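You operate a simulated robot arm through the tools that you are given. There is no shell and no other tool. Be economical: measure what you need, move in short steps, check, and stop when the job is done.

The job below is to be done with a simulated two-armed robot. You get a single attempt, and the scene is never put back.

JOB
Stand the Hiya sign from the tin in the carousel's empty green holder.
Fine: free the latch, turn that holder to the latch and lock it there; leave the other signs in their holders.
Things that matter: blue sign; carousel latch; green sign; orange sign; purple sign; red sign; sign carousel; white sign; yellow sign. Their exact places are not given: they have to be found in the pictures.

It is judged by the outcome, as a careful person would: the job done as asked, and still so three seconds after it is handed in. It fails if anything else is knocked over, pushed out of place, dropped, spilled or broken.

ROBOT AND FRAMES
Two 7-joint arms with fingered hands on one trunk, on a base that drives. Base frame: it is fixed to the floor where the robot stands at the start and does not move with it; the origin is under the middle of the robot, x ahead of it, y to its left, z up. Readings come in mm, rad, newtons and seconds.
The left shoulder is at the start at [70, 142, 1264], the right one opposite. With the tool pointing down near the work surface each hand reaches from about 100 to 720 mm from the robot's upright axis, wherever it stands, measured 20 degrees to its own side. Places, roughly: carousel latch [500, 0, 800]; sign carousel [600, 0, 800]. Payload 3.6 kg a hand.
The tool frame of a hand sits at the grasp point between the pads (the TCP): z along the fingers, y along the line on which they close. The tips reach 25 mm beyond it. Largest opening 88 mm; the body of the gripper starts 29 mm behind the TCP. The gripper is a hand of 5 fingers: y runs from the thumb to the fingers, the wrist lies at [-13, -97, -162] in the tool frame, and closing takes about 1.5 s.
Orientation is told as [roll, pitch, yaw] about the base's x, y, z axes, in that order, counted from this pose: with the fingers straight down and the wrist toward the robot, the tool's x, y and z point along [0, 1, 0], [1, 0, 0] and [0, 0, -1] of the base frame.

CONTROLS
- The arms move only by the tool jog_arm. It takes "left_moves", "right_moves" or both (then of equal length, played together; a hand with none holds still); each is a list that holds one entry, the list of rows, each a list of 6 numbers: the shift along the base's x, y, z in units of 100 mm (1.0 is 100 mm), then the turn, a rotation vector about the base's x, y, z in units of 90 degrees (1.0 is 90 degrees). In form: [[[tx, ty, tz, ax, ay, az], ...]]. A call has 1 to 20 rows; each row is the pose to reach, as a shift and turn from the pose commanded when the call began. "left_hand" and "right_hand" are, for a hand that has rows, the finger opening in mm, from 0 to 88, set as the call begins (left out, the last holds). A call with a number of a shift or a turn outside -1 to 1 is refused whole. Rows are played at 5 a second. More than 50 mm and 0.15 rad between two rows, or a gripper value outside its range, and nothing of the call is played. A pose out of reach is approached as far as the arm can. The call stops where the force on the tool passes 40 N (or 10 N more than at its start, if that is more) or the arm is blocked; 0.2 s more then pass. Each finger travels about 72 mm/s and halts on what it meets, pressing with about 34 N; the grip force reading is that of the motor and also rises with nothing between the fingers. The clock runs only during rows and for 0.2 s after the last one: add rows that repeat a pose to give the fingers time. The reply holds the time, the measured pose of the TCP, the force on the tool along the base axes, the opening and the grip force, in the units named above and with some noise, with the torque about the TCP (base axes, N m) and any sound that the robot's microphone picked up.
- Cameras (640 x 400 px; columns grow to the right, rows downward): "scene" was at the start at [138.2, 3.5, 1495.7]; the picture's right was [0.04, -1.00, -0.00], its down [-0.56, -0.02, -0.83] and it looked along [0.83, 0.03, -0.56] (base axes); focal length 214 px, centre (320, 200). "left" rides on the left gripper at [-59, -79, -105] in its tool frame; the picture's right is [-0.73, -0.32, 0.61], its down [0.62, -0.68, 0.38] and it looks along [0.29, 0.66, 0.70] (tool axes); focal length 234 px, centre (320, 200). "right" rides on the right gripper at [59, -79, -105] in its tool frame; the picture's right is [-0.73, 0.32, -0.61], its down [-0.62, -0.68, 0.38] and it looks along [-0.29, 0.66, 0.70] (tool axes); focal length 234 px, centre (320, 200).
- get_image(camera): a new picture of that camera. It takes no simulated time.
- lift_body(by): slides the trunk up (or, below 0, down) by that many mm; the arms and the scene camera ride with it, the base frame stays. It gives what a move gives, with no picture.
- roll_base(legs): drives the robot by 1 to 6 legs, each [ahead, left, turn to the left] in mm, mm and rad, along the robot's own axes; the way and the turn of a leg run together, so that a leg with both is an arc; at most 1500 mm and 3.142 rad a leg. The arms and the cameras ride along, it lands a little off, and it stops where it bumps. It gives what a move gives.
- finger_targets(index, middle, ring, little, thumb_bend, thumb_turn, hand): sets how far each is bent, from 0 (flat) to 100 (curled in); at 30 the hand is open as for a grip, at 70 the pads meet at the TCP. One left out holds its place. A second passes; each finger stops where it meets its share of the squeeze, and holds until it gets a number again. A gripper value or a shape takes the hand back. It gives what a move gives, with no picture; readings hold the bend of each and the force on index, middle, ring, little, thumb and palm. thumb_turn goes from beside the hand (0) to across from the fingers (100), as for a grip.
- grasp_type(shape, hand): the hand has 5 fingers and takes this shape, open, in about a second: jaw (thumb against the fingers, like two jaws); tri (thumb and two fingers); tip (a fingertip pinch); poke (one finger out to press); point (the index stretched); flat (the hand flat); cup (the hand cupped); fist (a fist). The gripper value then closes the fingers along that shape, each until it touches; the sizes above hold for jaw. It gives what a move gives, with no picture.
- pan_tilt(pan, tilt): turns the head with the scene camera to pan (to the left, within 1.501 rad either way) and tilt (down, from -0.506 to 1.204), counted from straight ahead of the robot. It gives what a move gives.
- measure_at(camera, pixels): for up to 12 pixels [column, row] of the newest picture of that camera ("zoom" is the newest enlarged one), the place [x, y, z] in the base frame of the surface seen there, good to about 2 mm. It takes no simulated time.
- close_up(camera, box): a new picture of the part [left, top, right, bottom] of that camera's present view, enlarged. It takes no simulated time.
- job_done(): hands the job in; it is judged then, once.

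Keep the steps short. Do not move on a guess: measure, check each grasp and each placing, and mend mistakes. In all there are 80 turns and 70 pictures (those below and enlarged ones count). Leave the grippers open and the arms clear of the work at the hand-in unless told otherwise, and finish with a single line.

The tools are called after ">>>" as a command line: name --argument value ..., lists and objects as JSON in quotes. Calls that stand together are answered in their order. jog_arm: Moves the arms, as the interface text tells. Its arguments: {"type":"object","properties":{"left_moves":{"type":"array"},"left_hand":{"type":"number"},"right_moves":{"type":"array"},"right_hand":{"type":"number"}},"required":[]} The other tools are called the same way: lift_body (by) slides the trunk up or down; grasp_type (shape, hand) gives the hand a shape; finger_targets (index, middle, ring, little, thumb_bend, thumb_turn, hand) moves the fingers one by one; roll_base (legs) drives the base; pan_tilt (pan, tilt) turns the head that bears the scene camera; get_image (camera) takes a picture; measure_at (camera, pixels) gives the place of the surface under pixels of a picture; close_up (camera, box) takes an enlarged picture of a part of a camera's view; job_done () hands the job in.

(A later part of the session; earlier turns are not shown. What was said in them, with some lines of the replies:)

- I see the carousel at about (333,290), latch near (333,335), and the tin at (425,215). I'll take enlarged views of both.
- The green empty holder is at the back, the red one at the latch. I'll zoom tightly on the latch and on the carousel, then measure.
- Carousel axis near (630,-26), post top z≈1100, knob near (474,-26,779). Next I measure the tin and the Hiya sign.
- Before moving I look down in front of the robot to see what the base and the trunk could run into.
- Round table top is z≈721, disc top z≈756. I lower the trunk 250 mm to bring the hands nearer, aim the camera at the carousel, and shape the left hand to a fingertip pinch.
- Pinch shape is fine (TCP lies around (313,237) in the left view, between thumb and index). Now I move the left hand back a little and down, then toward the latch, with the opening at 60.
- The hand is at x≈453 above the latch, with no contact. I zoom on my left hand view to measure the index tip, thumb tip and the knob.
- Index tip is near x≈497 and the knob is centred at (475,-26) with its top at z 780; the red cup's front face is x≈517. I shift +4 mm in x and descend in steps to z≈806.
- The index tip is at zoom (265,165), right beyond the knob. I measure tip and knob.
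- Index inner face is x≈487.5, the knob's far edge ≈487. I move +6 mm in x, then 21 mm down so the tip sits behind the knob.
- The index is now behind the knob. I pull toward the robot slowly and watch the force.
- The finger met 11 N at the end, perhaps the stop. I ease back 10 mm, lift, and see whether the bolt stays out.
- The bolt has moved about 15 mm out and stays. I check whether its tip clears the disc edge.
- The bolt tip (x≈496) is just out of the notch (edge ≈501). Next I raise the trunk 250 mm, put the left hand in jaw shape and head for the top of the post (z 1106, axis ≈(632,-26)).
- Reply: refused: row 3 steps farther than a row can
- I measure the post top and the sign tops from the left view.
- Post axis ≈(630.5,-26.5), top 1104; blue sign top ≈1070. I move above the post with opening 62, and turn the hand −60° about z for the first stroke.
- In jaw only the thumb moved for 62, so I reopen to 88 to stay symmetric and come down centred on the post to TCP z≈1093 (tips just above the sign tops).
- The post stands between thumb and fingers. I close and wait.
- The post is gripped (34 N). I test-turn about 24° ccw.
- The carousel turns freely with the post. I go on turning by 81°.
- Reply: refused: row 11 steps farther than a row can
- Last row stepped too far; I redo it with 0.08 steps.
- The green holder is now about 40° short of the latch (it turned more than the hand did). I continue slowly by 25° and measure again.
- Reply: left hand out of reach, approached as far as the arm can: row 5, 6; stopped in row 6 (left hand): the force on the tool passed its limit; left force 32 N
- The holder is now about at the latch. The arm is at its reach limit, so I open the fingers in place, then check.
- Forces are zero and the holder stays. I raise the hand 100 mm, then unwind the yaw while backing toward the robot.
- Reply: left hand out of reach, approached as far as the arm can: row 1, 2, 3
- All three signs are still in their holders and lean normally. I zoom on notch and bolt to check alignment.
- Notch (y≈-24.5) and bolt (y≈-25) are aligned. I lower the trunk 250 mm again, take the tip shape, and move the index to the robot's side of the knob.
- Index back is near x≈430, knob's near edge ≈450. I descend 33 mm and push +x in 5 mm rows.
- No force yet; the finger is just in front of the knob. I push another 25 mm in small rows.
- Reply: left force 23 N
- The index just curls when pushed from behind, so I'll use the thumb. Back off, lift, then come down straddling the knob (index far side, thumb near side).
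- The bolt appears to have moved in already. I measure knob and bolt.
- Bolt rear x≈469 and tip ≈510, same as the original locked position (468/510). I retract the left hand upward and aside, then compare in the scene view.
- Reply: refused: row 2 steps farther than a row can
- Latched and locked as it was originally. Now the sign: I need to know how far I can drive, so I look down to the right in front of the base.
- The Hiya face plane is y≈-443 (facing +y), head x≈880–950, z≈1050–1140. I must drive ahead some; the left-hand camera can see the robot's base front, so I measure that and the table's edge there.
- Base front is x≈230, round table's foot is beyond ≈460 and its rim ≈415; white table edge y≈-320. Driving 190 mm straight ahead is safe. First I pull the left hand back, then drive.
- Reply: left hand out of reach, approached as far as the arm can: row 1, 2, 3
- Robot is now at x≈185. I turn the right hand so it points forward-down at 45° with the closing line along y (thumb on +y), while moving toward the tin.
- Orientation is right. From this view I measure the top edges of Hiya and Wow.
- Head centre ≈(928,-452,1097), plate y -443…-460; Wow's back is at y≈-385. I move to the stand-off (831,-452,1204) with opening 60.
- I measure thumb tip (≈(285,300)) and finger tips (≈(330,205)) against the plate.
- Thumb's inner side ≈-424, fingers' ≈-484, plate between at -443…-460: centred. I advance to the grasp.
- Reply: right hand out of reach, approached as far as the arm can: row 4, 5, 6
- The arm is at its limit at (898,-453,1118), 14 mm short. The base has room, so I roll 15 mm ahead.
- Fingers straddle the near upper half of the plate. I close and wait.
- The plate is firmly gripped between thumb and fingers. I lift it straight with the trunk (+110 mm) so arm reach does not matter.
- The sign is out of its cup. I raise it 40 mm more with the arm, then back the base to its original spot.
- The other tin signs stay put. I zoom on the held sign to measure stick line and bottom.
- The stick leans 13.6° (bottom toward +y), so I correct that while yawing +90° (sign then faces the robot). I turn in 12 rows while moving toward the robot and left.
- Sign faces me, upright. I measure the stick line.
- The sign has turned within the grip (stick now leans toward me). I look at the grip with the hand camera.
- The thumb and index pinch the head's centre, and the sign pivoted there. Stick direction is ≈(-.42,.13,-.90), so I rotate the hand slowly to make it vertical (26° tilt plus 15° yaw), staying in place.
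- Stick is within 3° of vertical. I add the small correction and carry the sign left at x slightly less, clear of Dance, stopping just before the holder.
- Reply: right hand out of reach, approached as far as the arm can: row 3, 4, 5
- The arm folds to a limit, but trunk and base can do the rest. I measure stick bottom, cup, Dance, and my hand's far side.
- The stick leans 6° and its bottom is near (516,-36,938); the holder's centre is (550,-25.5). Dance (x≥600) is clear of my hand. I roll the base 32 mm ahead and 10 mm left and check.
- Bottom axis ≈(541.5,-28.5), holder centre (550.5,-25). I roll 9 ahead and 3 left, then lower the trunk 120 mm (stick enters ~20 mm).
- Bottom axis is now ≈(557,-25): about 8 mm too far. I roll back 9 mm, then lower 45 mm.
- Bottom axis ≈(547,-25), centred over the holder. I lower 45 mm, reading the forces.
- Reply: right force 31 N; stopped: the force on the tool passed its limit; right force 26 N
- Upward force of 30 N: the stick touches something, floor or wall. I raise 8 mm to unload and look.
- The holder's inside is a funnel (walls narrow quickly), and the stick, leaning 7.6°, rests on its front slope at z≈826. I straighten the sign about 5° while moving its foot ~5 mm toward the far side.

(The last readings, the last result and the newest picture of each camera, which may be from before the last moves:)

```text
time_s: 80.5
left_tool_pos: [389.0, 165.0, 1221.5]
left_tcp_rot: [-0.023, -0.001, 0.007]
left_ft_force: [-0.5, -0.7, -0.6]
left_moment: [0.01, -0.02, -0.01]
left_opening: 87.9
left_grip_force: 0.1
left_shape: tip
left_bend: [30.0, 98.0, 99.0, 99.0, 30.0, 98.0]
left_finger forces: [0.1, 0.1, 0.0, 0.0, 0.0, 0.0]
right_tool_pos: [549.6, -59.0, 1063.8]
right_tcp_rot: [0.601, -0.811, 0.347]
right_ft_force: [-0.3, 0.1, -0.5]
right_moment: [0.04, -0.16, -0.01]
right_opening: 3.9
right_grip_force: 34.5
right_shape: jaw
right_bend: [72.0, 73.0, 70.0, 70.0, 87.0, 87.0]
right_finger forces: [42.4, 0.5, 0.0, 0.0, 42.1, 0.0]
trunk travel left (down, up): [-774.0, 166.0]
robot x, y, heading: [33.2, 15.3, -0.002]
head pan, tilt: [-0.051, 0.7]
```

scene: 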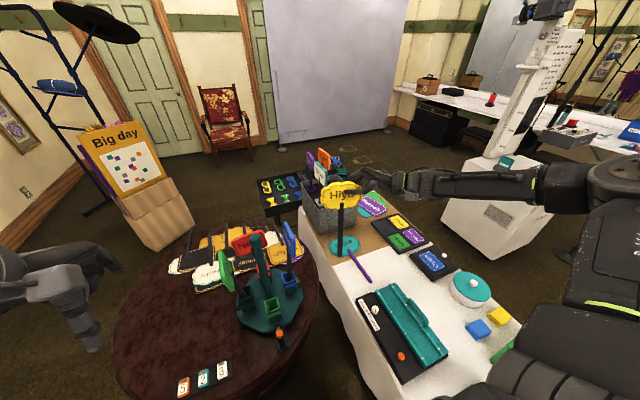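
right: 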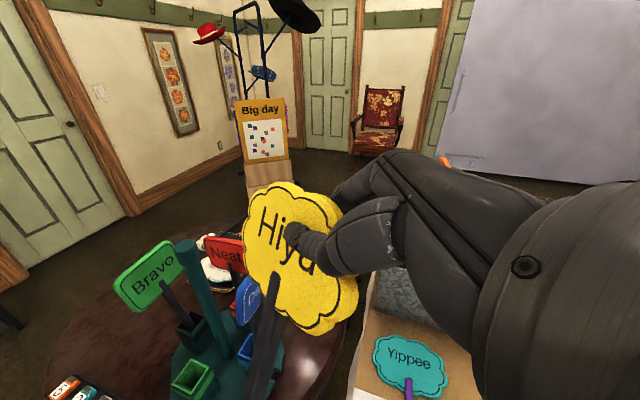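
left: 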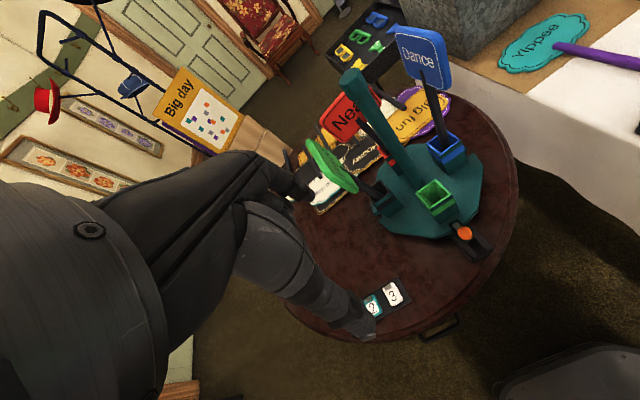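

That was reached with no force. I lower in small steps, watching the force.

>>> lift_body --by -10

>>> lift_body --by -10

```text
time_s: 81.1
left_tool_pos: [384.7, 163.9, 1213.3]
left_tcp_rot: [-0.024, -0.004, 0.008]
left_ft_force: [-0.3, -0.3, -0.3]
left_moment: [-0.01, -0.02, 0.0]
left_opening: 87.9
left_grip_force: 0.0
left_shape: tip
left_bend: [30.0, 98.0, 99.0, 99.0, 30.0, 98.0]
left_finger forces: [0.0, 0.0, 0.0, 0.0, 0.0, 0.1]
right_tool_pos: [546.4, -59.7, 1057.8]
right_tcp_rot: [0.603, -0.822, 0.345]
right_ft_force: [0.6, -4.8, 35.8]
right_moment: [0.22, 0.02, 0.0]
right_opening: 4.0
right_grip_force: 33.6
right_shape: jaw
right_bend: [72.0, 73.0, 70.0, 70.0, 87.0, 87.0]
right_finger forces: [46.8, 0.7, 0.1, 0.0, 45.3, 0.1]
trunk travel left (down, up): [-764.0, 176.0]
robot x, y, heading: [35.6, 10.5, 0.002]
head pan, tilt: [-0.051, 0.7]
```

```text
time_s: 81.4
left_tool_pos: [387.3, 164.7, 1210.7]
left_tcp_rot: [-0.025, -0.004, 0.008]
left_ft_force: [-0.2, 0.0, 0.8]
left_moment: [0.02, 0.03, -0.01]
left_opening: 87.9
left_grip_force: 0.0
left_shape: tip
left_bend: [30.0, 98.0, 99.0, 99.0, 30.0, 98.0]
left_finger forces: [0.0, 0.1, 0.1, 0.1, 0.0, 0.0]
right_tool_pos: [550.1, -58.5, 1058.4]
right_tcp_rot: [0.609, -0.831, 0.339]
right_ft_force: [0.4, -3.5, 26.3]
right_moment: [0.23, 0.35, 0.0]
right_opening: 4.2
right_grip_force: 33.6
right_shape: jaw
right_bend: [72.0, 73.0, 70.0, 70.0, 87.0, 86.0]
right_finger forces: [48.0, 0.2, 0.0, 0.1, 47.6, 0.0]
trunk travel left (down, up): [-763.0, 177.0]
robot x, y, heading: [33.2, 13.3, -0.002]
head pan, tilt: [-0.051, 0.7]
stopped: the force on the tool passed its limit (the readings are from after the stop); the commanded pose is now the measured one
```

Contact again at nearly the same height with an almost vertical force. I spend one picture on a tight view of the holder.

>>> lift_body --by 5

>>> close_up --camera "scene" --box '[290, 225, 370, 275]'

>>> measure_at --camera "zoom" --pixels '[[320, 30], [320, 80], [320, 130], [320, 180], [318, 215], [318, 235], [290, 220], [345, 220], [290, 240], [345, 240]]'

```text
time_s: 82.0
left_tool_pos: [389.2, 166.3, 1214.7]
left_tcp_rot: [-0.024, -0.002, 0.007]
left_ft_force: [-1.2, 0.3, -0.6]
left_moment: [0.0, -0.02, -0.03]
left_opening: 87.8
left_grip_force: 0.1
left_shape: tip
left_bend: [30.0, 98.0, 99.0, 99.0, 30.0, 98.0]
left_finger forces: [0.0, 0.0, 0.0, 0.1, 0.0, 0.0]
right_tool_pos: [549.1, -57.9, 1058.9]
right_tcp_rot: [0.605, -0.821, 0.343]
right_ft_force: [0.3, 0.0, 8.0]
right_moment: [0.18, -0.03, -0.01]
right_opening: 4.2
right_grip_force: 34.5
right_shape: jaw
right_bend: [72.0, 73.0, 70.0, 70.0, 87.0, 86.0]
right_finger forces: [44.9, 0.3, 0.0, 0.0, 44.4, 0.1]
trunk travel left (down, up): [-768.0, 172.0]
robot x, y, heading: [31.9, 11.8, 0.004]
head pan, tilt: [-0.051, 0.7]
```

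```text
8.00 times, centred on (330, 250) of scene
```

zoom: 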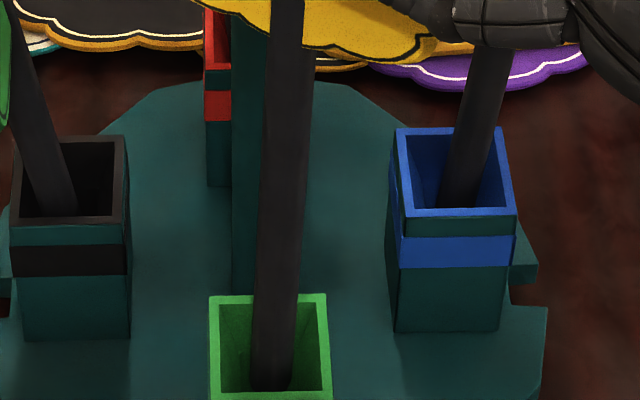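

```text
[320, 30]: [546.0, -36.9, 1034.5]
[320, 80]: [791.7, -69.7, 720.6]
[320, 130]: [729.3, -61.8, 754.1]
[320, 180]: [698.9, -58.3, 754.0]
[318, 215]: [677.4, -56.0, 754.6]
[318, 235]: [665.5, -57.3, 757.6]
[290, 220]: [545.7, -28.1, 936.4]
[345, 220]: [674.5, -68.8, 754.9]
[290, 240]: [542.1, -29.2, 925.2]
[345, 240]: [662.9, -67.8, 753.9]
```

>>> measure_at --camera "zoom" --pixels '[[270, 384], [270, 360], [275, 320], [240, 385], [240, 370], [240, 350], [240, 330], [240, 312], [305, 385], [305, 370], [305, 340], [270, 396]]'

```text
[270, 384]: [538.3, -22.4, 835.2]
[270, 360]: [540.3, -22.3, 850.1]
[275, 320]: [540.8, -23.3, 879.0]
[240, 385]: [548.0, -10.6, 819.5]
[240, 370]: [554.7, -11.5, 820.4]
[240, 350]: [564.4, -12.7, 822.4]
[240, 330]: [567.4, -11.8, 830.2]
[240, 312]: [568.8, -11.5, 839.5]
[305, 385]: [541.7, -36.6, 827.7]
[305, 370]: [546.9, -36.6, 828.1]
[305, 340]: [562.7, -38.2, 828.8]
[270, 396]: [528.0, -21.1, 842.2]
```

The picture shows a shallow floor at z≈820–828 around the stick, so the real socket must be a central hole. Foot axis ≈(546,-22.5) versus centre (550,-24.7). I raise 6 mm, shift +4.5 x / −2 y and probe downward by jog.

>>> jog_arm --right_moves '[[[0, 0, 0.06, 0, 0, 0], [0.045, -0.02, 0.06, 0, 0, 0], [0.045, -0.02, 0.03, 0, 0, 0], [0.045, -0.02, 0.0, 0, 0, 0], [0.045, -0.02, -0.04, 0, 0, 0], [0.045, -0.02, -0.08, 0, 0, 0], [0.045, -0.02, -0.12, 0, 0, 0]]]'

```text
time_s: 83.6
left_tool_pos: [385.5, 165.6, 1216.8]
left_tcp_rot: [-0.023, -0.005, 0.007]
left_ft_force: [0.0, -0.2, -0.8]
left_moment: [0.01, -0.03, 0.03]
left_opening: 87.6
left_grip_force: 0.0
left_shape: tip
left_bend: [30.0, 98.0, 99.0, 99.0, 30.0, 98.0]
left_finger forces: [0.0, 0.0, 0.0, 0.0, 0.0, 0.0]
right_tool_pos: [549.7, -65.8, 1059.4]
right_tcp_rot: [0.605, -0.828, 0.343]
right_ft_force: [-0.1, -1.6, 26.9]
right_moment: [0.4, 0.11, -0.03]
right_opening: 4.3
right_grip_force: 33.7
right_shape: jaw
right_bend: [72.0, 73.0, 70.0, 70.0, 87.0, 86.0]
right_finger forces: [47.0, 0.2, 0.0, 0.0, 47.4, 0.1]
right hand out of reach, approached as far as the arm can: row 5, 6, 7
trunk travel left (down, up): [-768.0, 172.0]
robot x, y, heading: [34.2, 15.7, -0.001]
head pan, tilt: [-0.051, 0.7]
```

The narrowing measures as a funnel (walls y≈-11…-34 at z 820), and the sign is ~24° off in yaw, so its bar jams corner-wise. I raise the trunk 9 mm, then yaw +18° about the stick with the foot recentred.

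>>> lift_body --by 10

>>> jog_arm --right_moves '[[[0.03, 0.02, 0, 0, 0, 0.04], [0.06, 0.04, 0, 0, 0, 0.08], [0.09, 0.06, 0, 0, 0, 0.12], [0.12, 0.08, 0, 0, 0, 0.16], [0.14, 0.09, 0, 0, 0, 0.2], [0.14, 0.09, 0, 0, 0, 0.2]]]'

```text
time_s: 84.1
left_tool_pos: [389.4, 166.0, 1224.0]
left_tcp_rot: [-0.025, 0.0, 0.007]
left_ft_force: [0.0, -0.8, -0.2]
left_moment: [0.0, 0.03, 0.0]
left_opening: 87.8
left_grip_force: 0.0
left_shape: tip
left_bend: [30.0, 98.0, 99.0, 99.0, 30.0, 98.0]
left_finger forces: [0.0, 0.0, 0.1, 0.1, 0.0, 0.1]
right_tool_pos: [553.0, -65.1, 1063.8]
right_tcp_rot: [0.603, -0.817, 0.343]
right_ft_force: [0.8, -0.2, -1.2]
right_moment: [0.06, -0.11, -0.01]
right_opening: 3.9
right_grip_force: 33.8
right_shape: jaw
right_bend: [72.0, 73.0, 70.0, 70.0, 87.0, 86.0]
right_finger forces: [43.6, 0.1, 0.1, 0.0, 43.4, 0.0]
trunk travel left (down, up): [-778.0, 162.0]
robot x, y, heading: [34.9, 12.6, 0.002]
head pan, tilt: [-0.051, 0.7]
```

```text
time_s: 85.5
left_tool_pos: [388.7, 165.0, 1225.5]
left_tcp_rot: [-0.026, -0.001, 0.007]
left_ft_force: [-0.2, -0.3, -0.3]
left_moment: [0.05, -0.01, -0.01]
left_opening: 87.9
left_grip_force: 0.1
left_shape: tip
left_bend: [30.0, 98.0, 99.0, 99.0, 30.0, 98.0]
left_finger forces: [0.0, 0.0, 0.0, 0.1, 0.1, 0.1]
right_tool_pos: [557.2, -63.2, 1078.1]
right_tcp_rot: [0.605, -0.818, 0.658]
right_ft_force: [0.8, 0.8, -1.1]
right_moment: [0.12, -0.13, 0.0]
right_opening: 4.1
right_grip_force: 34.4
right_shape: jaw
right_bend: [72.0, 73.0, 70.0, 70.0, 86.0, 86.0]
right_finger forces: [41.8, 0.0, 0.0, 0.0, 41.3, 0.0]
right hand out of reach, approached as far as the arm can: row 2, 3, 4, 5, 6
trunk travel left (down, up): [-778.0, 162.0]
robot x, y, heading: [36.7, 11.2, -0.002]
head pan, tilt: [-0.051, 0.7]
```

Yaw is corrected; position drifted to (557,-63,1078). I estimate the foot at ≈(543.5,-31), so the base rolls +6 x, +6 y, then I lower in steps by force.

>>> roll_base --legs '[[6, 6, 0]]'

>>> lift_body --by -15

>>> lift_body --by -6

```text
time_s: 86.3
left_tool_pos: [393.5, 169.4, 1225.5]
left_tcp_rot: [-0.022, -0.001, 0.008]
left_ft_force: [-0.1, 0.3, 0.2]
left_moment: [0.01, -0.02, 0.0]
left_opening: 87.7
left_grip_force: 0.2
left_shape: tip
left_bend: [30.0, 98.0, 99.0, 99.0, 30.0, 98.0]
left_finger forces: [0.0, 0.0, 0.1, 0.0, 0.0, 0.1]
right_tool_pos: [563.8, -59.0, 1078.8]
right_tcp_rot: [0.606, -0.822, 0.655]
right_ft_force: [-0.1, 0.5, -0.3]
right_moment: [-0.02, 0.0, -0.01]
right_opening: 4.2
right_grip_force: 33.7
right_shape: jaw
right_bend: [72.0, 73.0, 70.0, 70.0, 86.0, 86.0]
right_finger forces: [43.2, 0.0, 0.0, 0.1, 43.2, 0.1]
trunk travel left (down, up): [-778.0, 162.0]
robot x, y, heading: [43.7, 19.4, -0.002]
head pan, tilt: [-0.051, 0.7]
```

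```text
time_s: 86.9
left_tool_pos: [396.1, 170.6, 1210.3]
left_tcp_rot: [-0.023, -0.003, 0.006]
left_ft_force: [-0.8, -0.2, 0.8]
left_moment: [0.0, -0.01, 0.01]
left_opening: 87.9
left_grip_force: 0.1
left_shape: tip
left_bend: [30.0, 98.0, 99.0, 99.0, 30.0, 98.0]
left_finger forces: [0.1, 0.1, 0.0, 0.0, 0.1, 0.0]
right_tool_pos: [564.1, -57.1, 1063.2]
right_tcp_rot: [0.605, -0.821, 0.657]
right_ft_force: [0.8, 0.2, -0.1]
right_moment: [0.14, -0.09, -0.02]
right_opening: 4.1
right_grip_force: 34.5
right_shape: jaw
right_bend: [72.0, 73.0, 70.0, 70.0, 86.0, 86.0]
right_finger forces: [42.4, 0.0, 0.0, 0.0, 41.8, 0.0]
trunk travel left (down, up): [-763.0, 177.0]
robot x, y, heading: [37.3, 18.9, -0.002]
head pan, tilt: [-0.051, 0.7]
```

```text
time_s: 87.5
left_tool_pos: [392.4, 170.4, 1204.9]
left_tcp_rot: [-0.024, -0.004, 0.006]
left_ft_force: [-0.3, 0.1, -0.1]
left_moment: [0.0, -0.01, 0.0]
left_opening: 87.8
left_grip_force: 0.0
left_shape: tip
left_bend: [30.0, 98.0, 99.0, 99.0, 30.0, 98.0]
left_finger forces: [0.0, 0.0, 0.1, 0.1, 0.0, 0.0]
right_tool_pos: [562.9, -57.8, 1060.5]
right_tcp_rot: [0.605, -0.824, 0.658]
right_ft_force: [1.8, -1.2, 20.2]
right_moment: [0.13, 0.06, -0.04]
right_opening: 3.9
right_grip_force: 34.4
right_shape: jaw
right_bend: [72.0, 73.0, 70.0, 70.0, 86.0, 86.0]
right_finger forces: [44.8, 0.0, 0.0, 0.0, 43.7, 0.0]
trunk travel left (down, up): [-757.0, 183.0]
robot x, y, heading: [36.8, 20.4, 0.002]
head pan, tilt: [-0.051, 0.7]
```

Contact again at the same height. The last left-hand picture still shows the empty green holder near (435,197); I can probe its inside shape with measurements from that picture.

>>> measure_at --camera "left" --pixels '[[425, 190], [428, 192], [431, 194], [434, 196], [437, 198], [440, 200], [443, 202], [446, 198], [440, 192], [434, 188], [434, 202], [430, 184]]'

>>> measure_at --camera "left" --pixels '[[420, 188], [437, 180], [453, 200], [434, 212], [432, 198], [436, 200], [438, 202], [436, 204], [440, 204], [442, 206], [438, 206], [434, 199]]'

```text
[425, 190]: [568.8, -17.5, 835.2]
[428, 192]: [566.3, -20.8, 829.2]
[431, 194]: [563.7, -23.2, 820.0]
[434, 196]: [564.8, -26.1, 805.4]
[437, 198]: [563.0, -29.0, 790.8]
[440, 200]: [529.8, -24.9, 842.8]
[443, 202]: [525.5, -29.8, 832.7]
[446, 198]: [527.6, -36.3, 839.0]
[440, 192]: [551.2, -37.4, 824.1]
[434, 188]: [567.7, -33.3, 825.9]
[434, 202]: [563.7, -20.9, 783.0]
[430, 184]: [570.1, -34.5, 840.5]
```

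```text
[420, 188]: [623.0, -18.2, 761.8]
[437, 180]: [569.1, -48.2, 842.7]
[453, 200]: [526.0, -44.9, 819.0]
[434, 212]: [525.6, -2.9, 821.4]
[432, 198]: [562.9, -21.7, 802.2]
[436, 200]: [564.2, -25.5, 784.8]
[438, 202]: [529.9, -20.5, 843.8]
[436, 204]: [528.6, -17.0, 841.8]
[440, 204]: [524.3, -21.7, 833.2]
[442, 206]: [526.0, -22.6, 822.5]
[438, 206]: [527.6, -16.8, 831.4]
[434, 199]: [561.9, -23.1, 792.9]
```

The probe shows a chamfered mouth, then a straight 27 mm hole more than 60 mm deep; the bar (≈17 mm) just catches the chamfer (slightly toward +y). I wiggle in a small circle under light pressure to let it drop in.

>>> jog_arm --right_moves '[[[0, -0.03, 0, 0, 0, 0], [0.03, -0.03, 0, 0, 0, 0], [0.04, 0, 0, 0, 0, 0], [0.03, 0.03, 0, 0, 0, 0], [0, 0.04, 0, 0, 0, 0], [-0.03, 0.03, 0, 0, 0, 0], [-0.04, 0, 0, 0, 0, 0], [-0.03, -0.03, 0, 0, 0, 0], [0, -0.04, 0, 0, 0, 0], [0, 0, 0, 0, 0, 0]]]'

```text
time_s: 89.7
left_tool_pos: [392.4, 171.0, 1205.1]
left_tcp_rot: [-0.023, -0.003, 0.006]
left_ft_force: [0.6, -0.3, 0.7]
left_moment: [-0.01, 0.0, -0.02]
left_opening: 87.9
left_grip_force: 0.1
left_shape: tip
left_bend: [30.0, 98.0, 99.0, 99.0, 30.0, 98.0]
left_finger forces: [0.0, 0.0, 0.1, 0.0, 0.0, 0.0]
right_tool_pos: [562.5, -57.9, 1059.7]
right_tcp_rot: [0.6, -0.821, 0.658]
right_ft_force: [0.6, -1.6, 25.5]
right_moment: [0.12, 0.15, -0.01]
right_opening: 4.1
right_grip_force: 34.2
right_shape: jaw
right_bend: [72.0, 73.0, 70.0, 70.0, 86.0, 86.0]
right_finger forces: [45.6, 0.1, 0.0, 0.0, 44.7, 0.1]
trunk travel left (down, up): [-757.0, 183.0]
robot x, y, heading: [41.3, 16.8, -0.0]
head pan, tilt: [-0.051, 0.7]
```

No drop. I use the last picture to see exactly where the foot sits.

>>> close_up --camera "scene" --box '[280, 185, 380, 265]'

```text
5.00 times, centred on (330, 225) of scene
5 turns are left
```

zoom: 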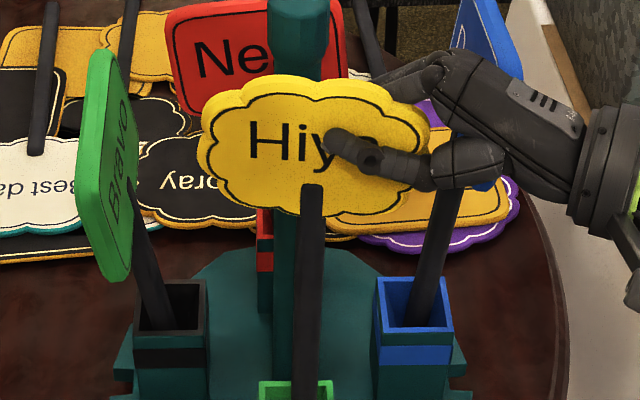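

Five turns left. The stick is about 6 mm to the right (−y) of the holder's centre in this view. In one go: measure, hop up 8 mm and +6 mm in y, then lower with the trunk and read the force.

>>> measure_at --camera "zoom" --pixels '[[312, 200], [309, 280], [307, 340], [306, 375], [306, 392], [262, 386], [330, 382], [270, 390], [322, 390]]'

>>> jog_arm --right_moves '[[[0, 0, 0.04, 0, 0, 0], [0, 0.02, 0.08, 0, 0, 0], [0, 0.06, 0.08, 0, 0, 0], [0, 0.06, 0.08, 0, 0, 0]]]'

>>> lift_body --by -14

```text
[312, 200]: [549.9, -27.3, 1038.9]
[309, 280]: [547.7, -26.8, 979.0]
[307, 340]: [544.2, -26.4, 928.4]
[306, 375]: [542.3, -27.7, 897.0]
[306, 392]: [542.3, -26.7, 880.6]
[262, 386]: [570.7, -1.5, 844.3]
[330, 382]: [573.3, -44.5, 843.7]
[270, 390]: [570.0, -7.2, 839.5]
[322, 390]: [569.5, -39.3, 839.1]
```

```text
time_s: 90.7
left_tool_pos: [395.2, 170.9, 1203.2]
left_tcp_rot: [-0.025, 0.0, 0.007]
left_ft_force: [0.2, -0.6, -0.6]
left_moment: [0.01, -0.01, 0.02]
left_opening: 87.8
left_grip_force: 0.0
left_shape: tip
left_bend: [30.0, 98.0, 99.0, 99.0, 30.0, 98.0]
left_finger forces: [0.0, 0.0, 0.1, 0.1, 0.0, 0.0]
right_tool_pos: [563.3, -50.2, 1066.4]
right_tcp_rot: [0.604, -0.817, 0.657]
right_ft_force: [-0.2, -1.3, -0.2]
right_moment: [-0.03, 0.0, 0.01]
right_opening: 4.4
right_grip_force: 33.6
right_shape: jaw
right_bend: [72.0, 73.0, 70.0, 70.0, 86.0, 86.0]
right_finger forces: [43.2, 0.1, 0.1, 0.0, 42.9, 0.0]
trunk travel left (down, up): [-757.0, 183.0]
robot x, y, heading: [38.6, 15.4, -0.002]
head pan, tilt: [-0.051, 0.7]
```

```text
time_s: 91.3
left_tool_pos: [389.6, 171.0, 1192.5]
left_tcp_rot: [-0.025, -0.005, 0.005]
left_ft_force: [-0.7, 0.0, 0.2]
left_moment: [-0.01, -0.05, 0.03]
left_opening: 87.9
left_grip_force: 0.0
left_shape: tip
left_bend: [30.0, 98.0, 99.0, 99.0, 30.0, 98.0]
left_finger forces: [0.0, 0.0, 0.0, 0.0, 0.0, 0.0]
right_tool_pos: [562.0, -51.3, 1058.6]
right_tcp_rot: [0.605, -0.833, 0.659]
right_ft_force: [1.4, -5.8, 39.3]
right_moment: [0.04, 0.28, 0.07]
right_opening: 4.6
right_grip_force: 33.6
right_shape: jaw
right_bend: [72.0, 73.0, 70.0, 70.0, 86.0, 86.0]
right_finger forces: [48.6, 0.1, 0.0, 0.1, 45.9, 0.0]
trunk travel left (down, up): [-743.0, 197.0]
robot x, y, heading: [35.4, 16.9, -0.001]
head pan, tilt: [-0.051, 0.7]
4 turns are left
```

Still vertical contact. I'll let the funnel do the centring: unload a little, loosen the fingers to a cage around the plate, wiggle gently so the stick can drop, then close again to feel whether the plate has sunk.

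>>> lift_body --by 6

>>> jog_arm --right_moves '[[[0, 0, 0, 0, 0, 0], [0, 0, 0, 0, 0, 0], [0, -0.03, 0, 0, 0, 0], [0, -0.06, 0, 0, 0, 0], [0.03, -0.06, 0, 0, 0, 0.03], [0.05, -0.03, 0, 0, 0, 0.05], [0.03, 0, 0, 0, 0, 0.03], [0, 0.02, 0, 0, 0, 0], [-0.03, 0, 0, 0, 0, -0.03], [-0.05, -0.03, 0, 0, 0, -0.05], [-0.02, -0.03, 0, 0, 0, 0], [0, -0.03, 0, 0, 0, 0], [0, -0.03, 0, 0, 0, 0]]]' --right_hand 28

>>> measure_at --camera "zoom" --pixels '[[215, 150], [300, 80], [400, 110], [425, 150], [300, 210], [240, 110], [235, 190], [380, 200], [500, 170], [485, 60], [440, 90], [470, 120]]'

```text
time_s: 91.8
left_tool_pos: [393.2, 171.0, 1196.1]
left_tcp_rot: [-0.025, -0.003, 0.008]
left_ft_force: [-0.2, 0.2, 0.3]
left_moment: [0.04, 0.01, -0.01]
left_opening: 87.7
left_grip_force: 0.0
left_shape: tip
left_bend: [30.0, 98.0, 99.0, 99.0, 30.0, 98.0]
left_finger forces: [0.0, 0.1, 0.0, 0.1, 0.1, 0.0]
right_tool_pos: [561.7, -50.6, 1059.6]
right_tcp_rot: [0.602, -0.82, 0.657]
right_ft_force: [1.1, -2.0, 19.1]
right_moment: [0.1, 0.14, 0.02]
right_opening: 4.6
right_grip_force: 34.4
right_shape: jaw
right_bend: [72.0, 73.0, 70.0, 70.0, 85.0, 86.0]
right_finger forces: [45.8, 0.0, 0.1, 0.0, 44.1, 0.1]
trunk travel left (down, up): [-749.0, 191.0]
robot x, y, heading: [42.8, 19.0, -0.001]
head pan, tilt: [-0.051, 0.7]
```

```text
time_s: 94.6
left_tool_pos: [394.3, 170.5, 1196.3]
left_tcp_rot: [-0.025, -0.001, 0.007]
left_ft_force: [0.6, -0.2, -0.5]
left_moment: [-0.02, -0.01, 0.01]
left_opening: 87.5
left_grip_force: 0.0
left_shape: tip
left_bend: [30.0, 98.0, 99.0, 99.0, 30.0, 98.0]
left_finger forces: [0.0, 0.0, 0.0, 0.0, 0.1, 0.0]
right_tool_pos: [563.8, -55.2, 1058.3]
right_tcp_rot: [0.605, -0.822, 0.658]
right_ft_force: [-1.7, 0.9, -0.3]
right_moment: [0.15, 0.33, 0.02]
right_opening: 29.4
right_grip_force: 0.0
right_shape: jaw
right_bend: [74.0, 53.0, 50.0, 47.0, 73.0, 97.0]
right_finger forces: [4.9, 0.1, 0.0, 0.1, 6.7, 0.0]
trunk travel left (down, up): [-749.0, 191.0]
robot x, y, heading: [40.0, 18.6, -0.001]
head pan, tilt: [-0.051, 0.7]
```

```text
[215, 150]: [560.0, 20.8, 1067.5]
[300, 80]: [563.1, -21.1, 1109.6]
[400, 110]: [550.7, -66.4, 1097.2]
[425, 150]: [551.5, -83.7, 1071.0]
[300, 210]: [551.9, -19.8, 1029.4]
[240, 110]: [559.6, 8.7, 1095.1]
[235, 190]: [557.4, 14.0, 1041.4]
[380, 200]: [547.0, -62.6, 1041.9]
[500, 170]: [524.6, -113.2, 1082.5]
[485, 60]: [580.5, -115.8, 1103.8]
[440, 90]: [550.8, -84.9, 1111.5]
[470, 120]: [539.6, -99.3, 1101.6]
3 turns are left
```

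Vertical load is gone, plate touches only lightly. With few turns left I regrip and run a short probing series: raise 5, shift a few mm, lower up to 25 (each lowering stops by force), so the stick sinks once it finds the hole.

>>> jog_arm --right_moves '[[[0, 0, 0, 0, 0, 0], [0, 0, 0, 0, 0, 0], [0, 0, 0, 0, 0, 0], [0, 0, 0, 0, 0, 0], [0, 0, 0, 0, 0, 0], [0, 0, 0, 0, 0, 0]]]' --right_hand 0

>>> lift_body --by -15

>>> lift_body --by 8

>>> jog_arm --right_moves '[[[-0.02, 0, 0, 0, 0, 0], [-0.04, 0, 0, 0, 0, 0], [-0.04, 0, 0, 0, 0, 0]]]'

>>> lift_body --by -20

>>> lift_body --by 8

>>> jog_arm --right_moves '[[[0.03, 0, 0, 0, 0, 0], [0.07, 0, 0, 0, 0, 0], [0.07, 0, 0, 0, 0, 0]]]'

>>> lift_body --by -20

```text
time_s: 96.0
left_tool_pos: [395.3, 170.8, 1195.7]
left_tcp_rot: [-0.025, 0.0, 0.008]
left_ft_force: [0.0, -0.1, 0.5]
left_moment: [0.02, 0.0, 0.0]
left_opening: 87.8
left_grip_force: 0.0
left_shape: tip
left_bend: [30.0, 98.0, 99.0, 99.0, 30.0, 98.0]
left_finger forces: [0.0, 0.1, 0.1, 0.0, 0.0, 0.0]
right_tool_pos: [563.9, -54.9, 1058.6]
right_tcp_rot: [0.603, -0.819, 0.657]
right_ft_force: [-0.1, 0.3, -0.5]
right_moment: [-0.01, 0.25, 0.03]
right_opening: 13.2
right_grip_force: 34.0
right_shape: jaw
right_bend: [75.0, 70.0, 70.0, 70.0, 80.0, 94.0]
right_finger forces: [20.0, 4.6, 0.0, 0.0, 25.1, 0.0]
trunk travel left (down, up): [-749.0, 191.0]
robot x, y, heading: [36.6, 15.6, -0.008]
head pan, tilt: [-0.051, 0.7]
```

```text
time_s: 96.7
left_tool_pos: [395.4, 171.1, 1180.0]
left_tcp_rot: [-0.024, 0.0, 0.008]
left_ft_force: [0.6, 0.3, 0.1]
left_moment: [0.01, 0.01, -0.02]
left_opening: 87.7
left_grip_force: 0.0
left_shape: tip
left_bend: [30.0, 98.0, 99.0, 99.0, 30.0, 98.0]
left_finger forces: [0.0, 0.0, 0.0, 0.0, 0.0, 0.0]
right_tool_pos: [564.2, -54.2, 1043.4]
right_tcp_rot: [0.604, -0.819, 0.656]
right_ft_force: [-0.6, 0.9, -0.7]
right_moment: [0.0, 0.24, 0.02]
right_opening: 13.1
right_grip_force: 34.4
right_shape: jaw
right_bend: [75.0, 70.0, 70.0, 70.0, 80.0, 94.0]
right_finger forces: [19.9, 4.5, 0.0, 0.0, 25.1, 0.1]
trunk travel left (down, up): [-734.0, 206.0]
robot x, y, heading: [42.0, 15.6, 0.001]
head pan, tilt: [-0.051, 0.7]
```

```text
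time_s: 97.2
left_tool_pos: [394.4, 171.1, 1189.2]
left_tcp_rot: [-0.024, -0.003, 0.007]
left_ft_force: [-0.1, 0.0, -0.3]
left_moment: [0.03, -0.01, 0.03]
left_opening: 87.8
left_grip_force: 0.0
left_shape: tip
left_bend: [30.0, 98.0, 99.0, 99.0, 30.0, 98.0]
left_finger forces: [0.0, 0.0, 0.1, 0.0, 0.1, 0.1]
right_tool_pos: [564.6, -53.4, 1051.3]
right_tcp_rot: [0.603, -0.822, 0.656]
right_ft_force: [-0.2, 0.3, -0.2]
right_moment: [-0.01, 0.21, 0.05]
right_opening: 13.3
right_grip_force: 34.3
right_shape: jaw
right_bend: [75.0, 70.0, 70.0, 70.0, 80.0, 94.0]
right_finger forces: [19.8, 4.8, 0.0, 0.1, 24.9, 0.0]
trunk travel left (down, up): [-742.0, 198.0]
robot x, y, heading: [37.5, 16.5, -0.006]
head pan, tilt: [-0.051, 0.7]
```

```text
time_s: 98.0
left_tool_pos: [395.1, 169.7, 1189.0]
left_tcp_rot: [-0.022, 0.002, 0.008]
left_ft_force: [-0.3, -0.6, -0.4]
left_moment: [0.01, 0.03, -0.03]
left_opening: 87.9
left_grip_force: 0.1
left_shape: tip
left_bend: [30.0, 98.0, 99.0, 99.0, 30.0, 98.0]
left_finger forces: [0.0, 0.0, 0.0, 0.1, 0.0, 0.0]
right_tool_pos: [561.6, -54.8, 1050.2]
right_tcp_rot: [0.606, -0.817, 0.656]
right_ft_force: [0.9, -0.3, -0.2]
right_moment: [0.01, 0.09, -0.02]
right_opening: 13.1
right_grip_force: 33.8
right_shape: jaw
right_bend: [75.0, 70.0, 70.0, 70.0, 80.0, 94.0]
right_finger forces: [17.0, 6.7, 0.0, 0.0, 24.0, 0.0]
trunk travel left (down, up): [-742.0, 198.0]
robot x, y, heading: [40.8, 18.6, -0.002]
head pan, tilt: [-0.051, 0.7]
```

```text
time_s: 98.7
left_tool_pos: [395.0, 170.9, 1168.9]
left_tcp_rot: [-0.024, 0.0, 0.007]
left_ft_force: [0.4, -0.4, 0.4]
left_moment: [-0.02, -0.02, -0.02]
left_opening: 87.7
left_grip_force: 0.2
left_shape: tip
left_bend: [30.0, 98.0, 99.0, 99.0, 30.0, 98.0]
left_finger forces: [0.0, 0.0, 0.0, 0.0, 0.0, 0.1]
right_tool_pos: [561.1, -55.0, 1030.2]
right_tcp_rot: [0.606, -0.821, 0.657]
right_ft_force: [-0.5, 0.2, 0.1]
right_moment: [-0.01, 0.1, -0.01]
right_opening: 13.0
right_grip_force: 34.3
right_shape: jaw
right_bend: [75.0, 70.0, 70.0, 70.0, 80.0, 94.0]
right_finger forces: [17.4, 6.5, 0.0, 0.1, 24.2, 0.0]
trunk travel left (down, up): [-722.0, 218.0]
robot x, y, heading: [42.5, 20.5, -0.007]
head pan, tilt: [-0.051, 0.7]
```

```text
time_s: 99.3
left_tool_pos: [394.9, 169.8, 1177.7]
left_tcp_rot: [-0.024, -0.001, 0.007]
left_ft_force: [-0.5, 0.3, -0.7]
left_moment: [0.01, 0.0, 0.02]
left_opening: 87.9
left_grip_force: 0.1
left_shape: tip
left_bend: [30.0, 98.0, 99.0, 99.0, 30.0, 98.0]
left_finger forces: [0.1, 0.1, 0.0, 0.0, 0.2, 0.0]
right_tool_pos: [559.3, -55.4, 1039.3]
right_tcp_rot: [0.604, -0.82, 0.658]
right_ft_force: [-0.6, -0.5, -0.9]
right_moment: [-0.05, 0.09, 0.02]
right_opening: 13.1
right_grip_force: 34.1
right_shape: jaw
right_bend: [75.0, 70.0, 70.0, 70.0, 80.0, 94.0]
right_finger forces: [17.3, 6.7, 0.0, 0.1, 24.2, 0.0]
trunk travel left (down, up): [-730.0, 210.0]
robot x, y, heading: [38.7, 24.0, -0.001]
head pan, tilt: [-0.051, 0.7]
```

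```text
time_s: 100.1
left_tool_pos: [395.6, 169.5, 1176.8]
left_tcp_rot: [-0.024, -0.002, 0.007]
left_ft_force: [0.3, 0.2, -0.8]
left_moment: [0.0, -0.02, 0.0]
left_opening: 88.0
left_grip_force: 0.0
left_shape: tip
left_bend: [30.0, 98.0, 99.0, 99.0, 30.0, 98.0]
left_finger forces: [0.0, 0.1, 0.0, 0.1, 0.0, 0.1]
right_tool_pos: [566.1, -55.2, 1039.1]
right_tcp_rot: [0.605, -0.82, 0.658]
right_ft_force: [-1.4, -0.7, -0.1]
right_moment: [-0.02, 0.37, 0.06]
right_opening: 13.1
right_grip_force: 33.9
right_shape: jaw
right_bend: [75.0, 70.0, 70.0, 70.0, 80.0, 93.0]
right_finger forces: [21.1, 3.7, 0.0, 0.0, 26.3, 0.0]
trunk travel left (down, up): [-730.0, 210.0]
robot x, y, heading: [39.4, 18.2, -0.001]
head pan, tilt: [-0.051, 0.7]
```

```text
time_s: 100.7
left_tool_pos: [394.5, 170.7, 1155.5]
left_tcp_rot: [-0.025, -0.002, 0.008]
left_ft_force: [0.3, 0.9, 0.0]
left_moment: [-0.03, -0.01, 0.01]
left_opening: 88.1
left_grip_force: 0.0
left_shape: tip
left_bend: [30.0, 98.0, 99.0, 99.0, 30.0, 98.0]
left_finger forces: [0.0, 0.0, 0.0, 0.1, 0.1, 0.0]
right_tool_pos: [565.4, -54.4, 1019.0]
right_tcp_rot: [0.604, -0.821, 0.658]
right_ft_force: [-2.1, -0.3, -1.2]
right_moment: [0.01, 0.39, 0.02]
right_opening: 12.4
right_grip_force: 34.2
right_shape: jaw
right_bend: [75.0, 70.0, 70.0, 70.0, 80.0, 93.0]
right_finger forces: [21.3, 3.6, 0.0, 0.1, 26.4, 0.0]
trunk travel left (down, up): [-710.0, 230.0]
robot x, y, heading: [38.7, 15.0, -0.006]
head pan, tilt: [-0.051, 0.7]
2 turns are left
```

The stick is sliding in freely now: 40 mm down with no vertical force, and side shifts show it is held by the hole. I recentre x, lower 14 mm more, open the fingers, rise straight up with the trunk and move the hand clear.

>>> jog_arm --right_moves '[[[-0.03, 0, 0, 0, 0, 0], [-0.06, 0, 0, 0, 0, 0], [-0.06, 0, 0, 0, 0, 0]]]'

>>> lift_body --by -14

>>> jog_arm --right_moves '[[[0, 0, 0, 0, 0, 0], [0, 0, 0, 0, 0, 0], [0, 0, 0, 0, 0, 0], [0, 0, 0, 0, 0, 0], [0, 0, 0, 0, 0, 0], [0, 0, 0, 0, 0, 0], [0, 0, 0, 0, 0, 0], [0, 0, 0, 0, 0, 0]]]' --right_hand 50

>>> lift_body --by 60

>>> lift_body --by 120

>>> jog_arm --right_moves '[[[-0.2, -0.3, 0.1, 0, 0, 0], [-0.4, -0.6, 0.2, 0, 0, 0], [-0.6, -0.9, 0.3, 0, 0, 0], [-0.6, -0.9, 0.3, 0, 0, 0]]]' --right_hand 88

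```text
time_s: 101.5
left_tool_pos: [394.8, 171.8, 1157.3]
left_tcp_rot: [-0.025, 0.0, 0.007]
left_ft_force: [0.0, -0.3, -0.8]
left_moment: [0.01, -0.01, 0.01]
left_opening: 87.8
left_grip_force: 0.0
left_shape: tip
left_bend: [30.0, 98.0, 99.0, 99.0, 30.0, 98.0]
left_finger forces: [0.1, 0.0, 0.0, 0.1, 0.0, 0.1]
right_tool_pos: [560.3, -54.6, 1018.6]
right_tcp_rot: [0.606, -0.818, 0.655]
right_ft_force: [0.2, 0.3, -0.1]
right_moment: [-0.06, 0.07, 0.0]
right_opening: 12.5
right_grip_force: 34.1
right_shape: jaw
right_bend: [75.0, 70.0, 70.0, 70.0, 80.0, 93.0]
right_finger forces: [16.9, 6.6, 0.0, 0.0, 23.5, 0.0]
trunk travel left (down, up): [-710.0, 230.0]
robot x, y, heading: [42.5, 20.7, -0.004]
head pan, tilt: [-0.051, 0.7]
```

```text
time_s: 102.2
left_tool_pos: [395.6, 170.5, 1143.3]
left_tcp_rot: [-0.025, 0.0, 0.007]
left_ft_force: [-0.1, -0.3, 0.7]
left_moment: [0.0, -0.04, -0.04]
left_opening: 87.7
left_grip_force: 0.1
left_shape: tip
left_bend: [30.0, 98.0, 99.0, 99.0, 30.0, 98.0]
left_finger forces: [0.0, 0.0, 0.0, 0.0, 0.0, 0.0]
right_tool_pos: [559.9, -54.0, 1004.4]
right_tcp_rot: [0.606, -0.82, 0.657]
right_ft_force: [0.1, -0.2, -0.8]
right_moment: [-0.02, 0.06, 0.0]
right_opening: 12.6
right_grip_force: 33.2
right_shape: jaw
right_bend: [75.0, 70.0, 70.0, 70.0, 80.0, 93.0]
right_finger forces: [17.3, 6.2, 0.1, 0.1, 23.7, 0.0]
trunk travel left (down, up): [-696.0, 244.0]
robot x, y, heading: [39.3, 15.0, -0.001]
head pan, tilt: [-0.051, 0.7]
```

```text
time_s: 104.0
left_tool_pos: [394.0, 170.4, 1143.3]
left_tcp_rot: [-0.024, -0.001, 0.007]
left_ft_force: [0.2, -0.5, 0.8]
left_moment: [0.01, 0.0, 0.02]
left_opening: 87.8
left_grip_force: 0.0
left_shape: tip
left_bend: [30.0, 98.0, 99.0, 99.0, 30.0, 98.0]
left_finger forces: [0.0, 0.0, 0.1, 0.1, 0.1, 0.1]
right_tool_pos: [559.7, -53.7, 1005.5]
right_tcp_rot: [0.603, -0.82, 0.656]
right_ft_force: [0.5, 0.4, -0.3]
right_moment: [0.01, 0.06, 0.01]
right_opening: 49.5
right_grip_force: 0.0
right_shape: jaw
right_bend: [74.0, 42.0, 38.0, 44.0, 67.0, 99.0]
right_finger forces: [0.9, 0.0, 0.0, 0.0, 0.9, 0.0]
trunk travel left (down, up): [-696.0, 244.0]
robot x, y, heading: [39.6, 20.7, -0.005]
head pan, tilt: [-0.051, 0.7]
```

```text
time_s: 105.0
left_tool_pos: [394.6, 170.8, 1202.8]
left_tcp_rot: [-0.025, -0.001, 0.007]
left_ft_force: [-0.5, -0.1, 0.1]
left_moment: [-0.01, -0.03, -0.04]
left_opening: 87.8
left_grip_force: 0.1
left_shape: tip
left_bend: [30.0, 98.0, 99.0, 99.0, 30.0, 98.0]
left_finger forces: [0.0, 0.1, 0.1, 0.0, 0.0, 0.0]
right_tool_pos: [560.7, -53.6, 1065.0]
right_tcp_rot: [0.605, -0.819, 0.655]
right_ft_force: [0.0, -0.1, -0.4]
right_moment: [0.0, 0.01, -0.02]
right_opening: 50.1
right_grip_force: 0.0
right_shape: jaw
right_bend: [74.0, 42.0, 38.0, 44.0, 66.0, 100.0]
right_finger forces: [0.0, 0.0, 0.0, 0.0, 0.0, 0.0]
trunk travel left (down, up): [-756.0, 184.0]
robot x, y, heading: [37.2, 17.2, 0.0]
head pan, tilt: [-0.051, 0.7]
```

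```text
time_s: 106.5
left_tool_pos: [394.7, 169.9, 1323.0]
left_tcp_rot: [-0.023, 0.0, 0.006]
left_ft_force: [0.4, -0.8, 0.2]
left_moment: [0.02, -0.01, -0.02]
left_opening: 87.7
left_grip_force: 0.0
left_shape: tip
left_bend: [30.0, 98.0, 99.0, 99.0, 30.0, 98.0]
left_finger forces: [0.1, 0.1, 0.0, 0.0, 0.0, 0.1]
right_tool_pos: [561.1, -54.6, 1186.0]
right_tcp_rot: [0.605, -0.821, 0.657]
right_ft_force: [-0.2, -0.2, 0.7]
right_moment: [-0.03, 0.03, 0.0]
right_opening: 50.2
right_grip_force: 0.1
right_shape: jaw
right_bend: [74.0, 42.0, 38.0, 44.0, 66.0, 100.0]
right_finger forces: [0.0, 0.0, 0.1, 0.0, 0.1, 0.1]
trunk travel left (down, up): [-876.0, 64.0]
robot x, y, heading: [39.3, 20.9, -0.006]
head pan, tilt: [-0.051, 0.7]
```

```text
time_s: 107.5
left_tool_pos: [395.2, 170.7, 1323.1]
left_tcp_rot: [-0.025, -0.001, 0.007]
left_ft_force: [0.9, -1.3, -0.3]
left_moment: [-0.02, 0.03, 0.01]
left_opening: 87.5
left_grip_force: 0.1
left_shape: tip
left_bend: [30.0, 98.0, 99.0, 99.0, 30.0, 98.0]
left_finger forces: [0.0, 0.0, 0.0, 0.0, 0.0, 0.0]
right_tool_pos: [499.2, -142.0, 1214.6]
right_tcp_rot: [0.604, -0.818, 0.657]
right_ft_force: [-0.5, 0.4, 0.6]
right_moment: [-0.01, 0.01, 0.02]
right_opening: 87.5
right_grip_force: 0.0
right_shape: jaw
right_bend: [30.0, 30.0, 30.0, 30.0, 30.0, 98.0]
right_finger forces: [0.1, 0.0, 0.0, 0.0, 0.1, 0.1]
trunk travel left (down, up): [-876.0, 64.0]
robot x, y, heading: [36.9, 20.8, 0.0]
head pan, tilt: [-0.051, 0.7]
1 turns are left
```

The fingers came off cleanly with no force, and both hands are open and clear, so I hand the job in.

>>> job_done

```text
The job is handed in.
```

I put the Hiya sign in the green holder and let it go, and that holder is locked at the latch. I had no pictures left to see the sign standing on its own; that it went down into the hole is judged from force readings only.
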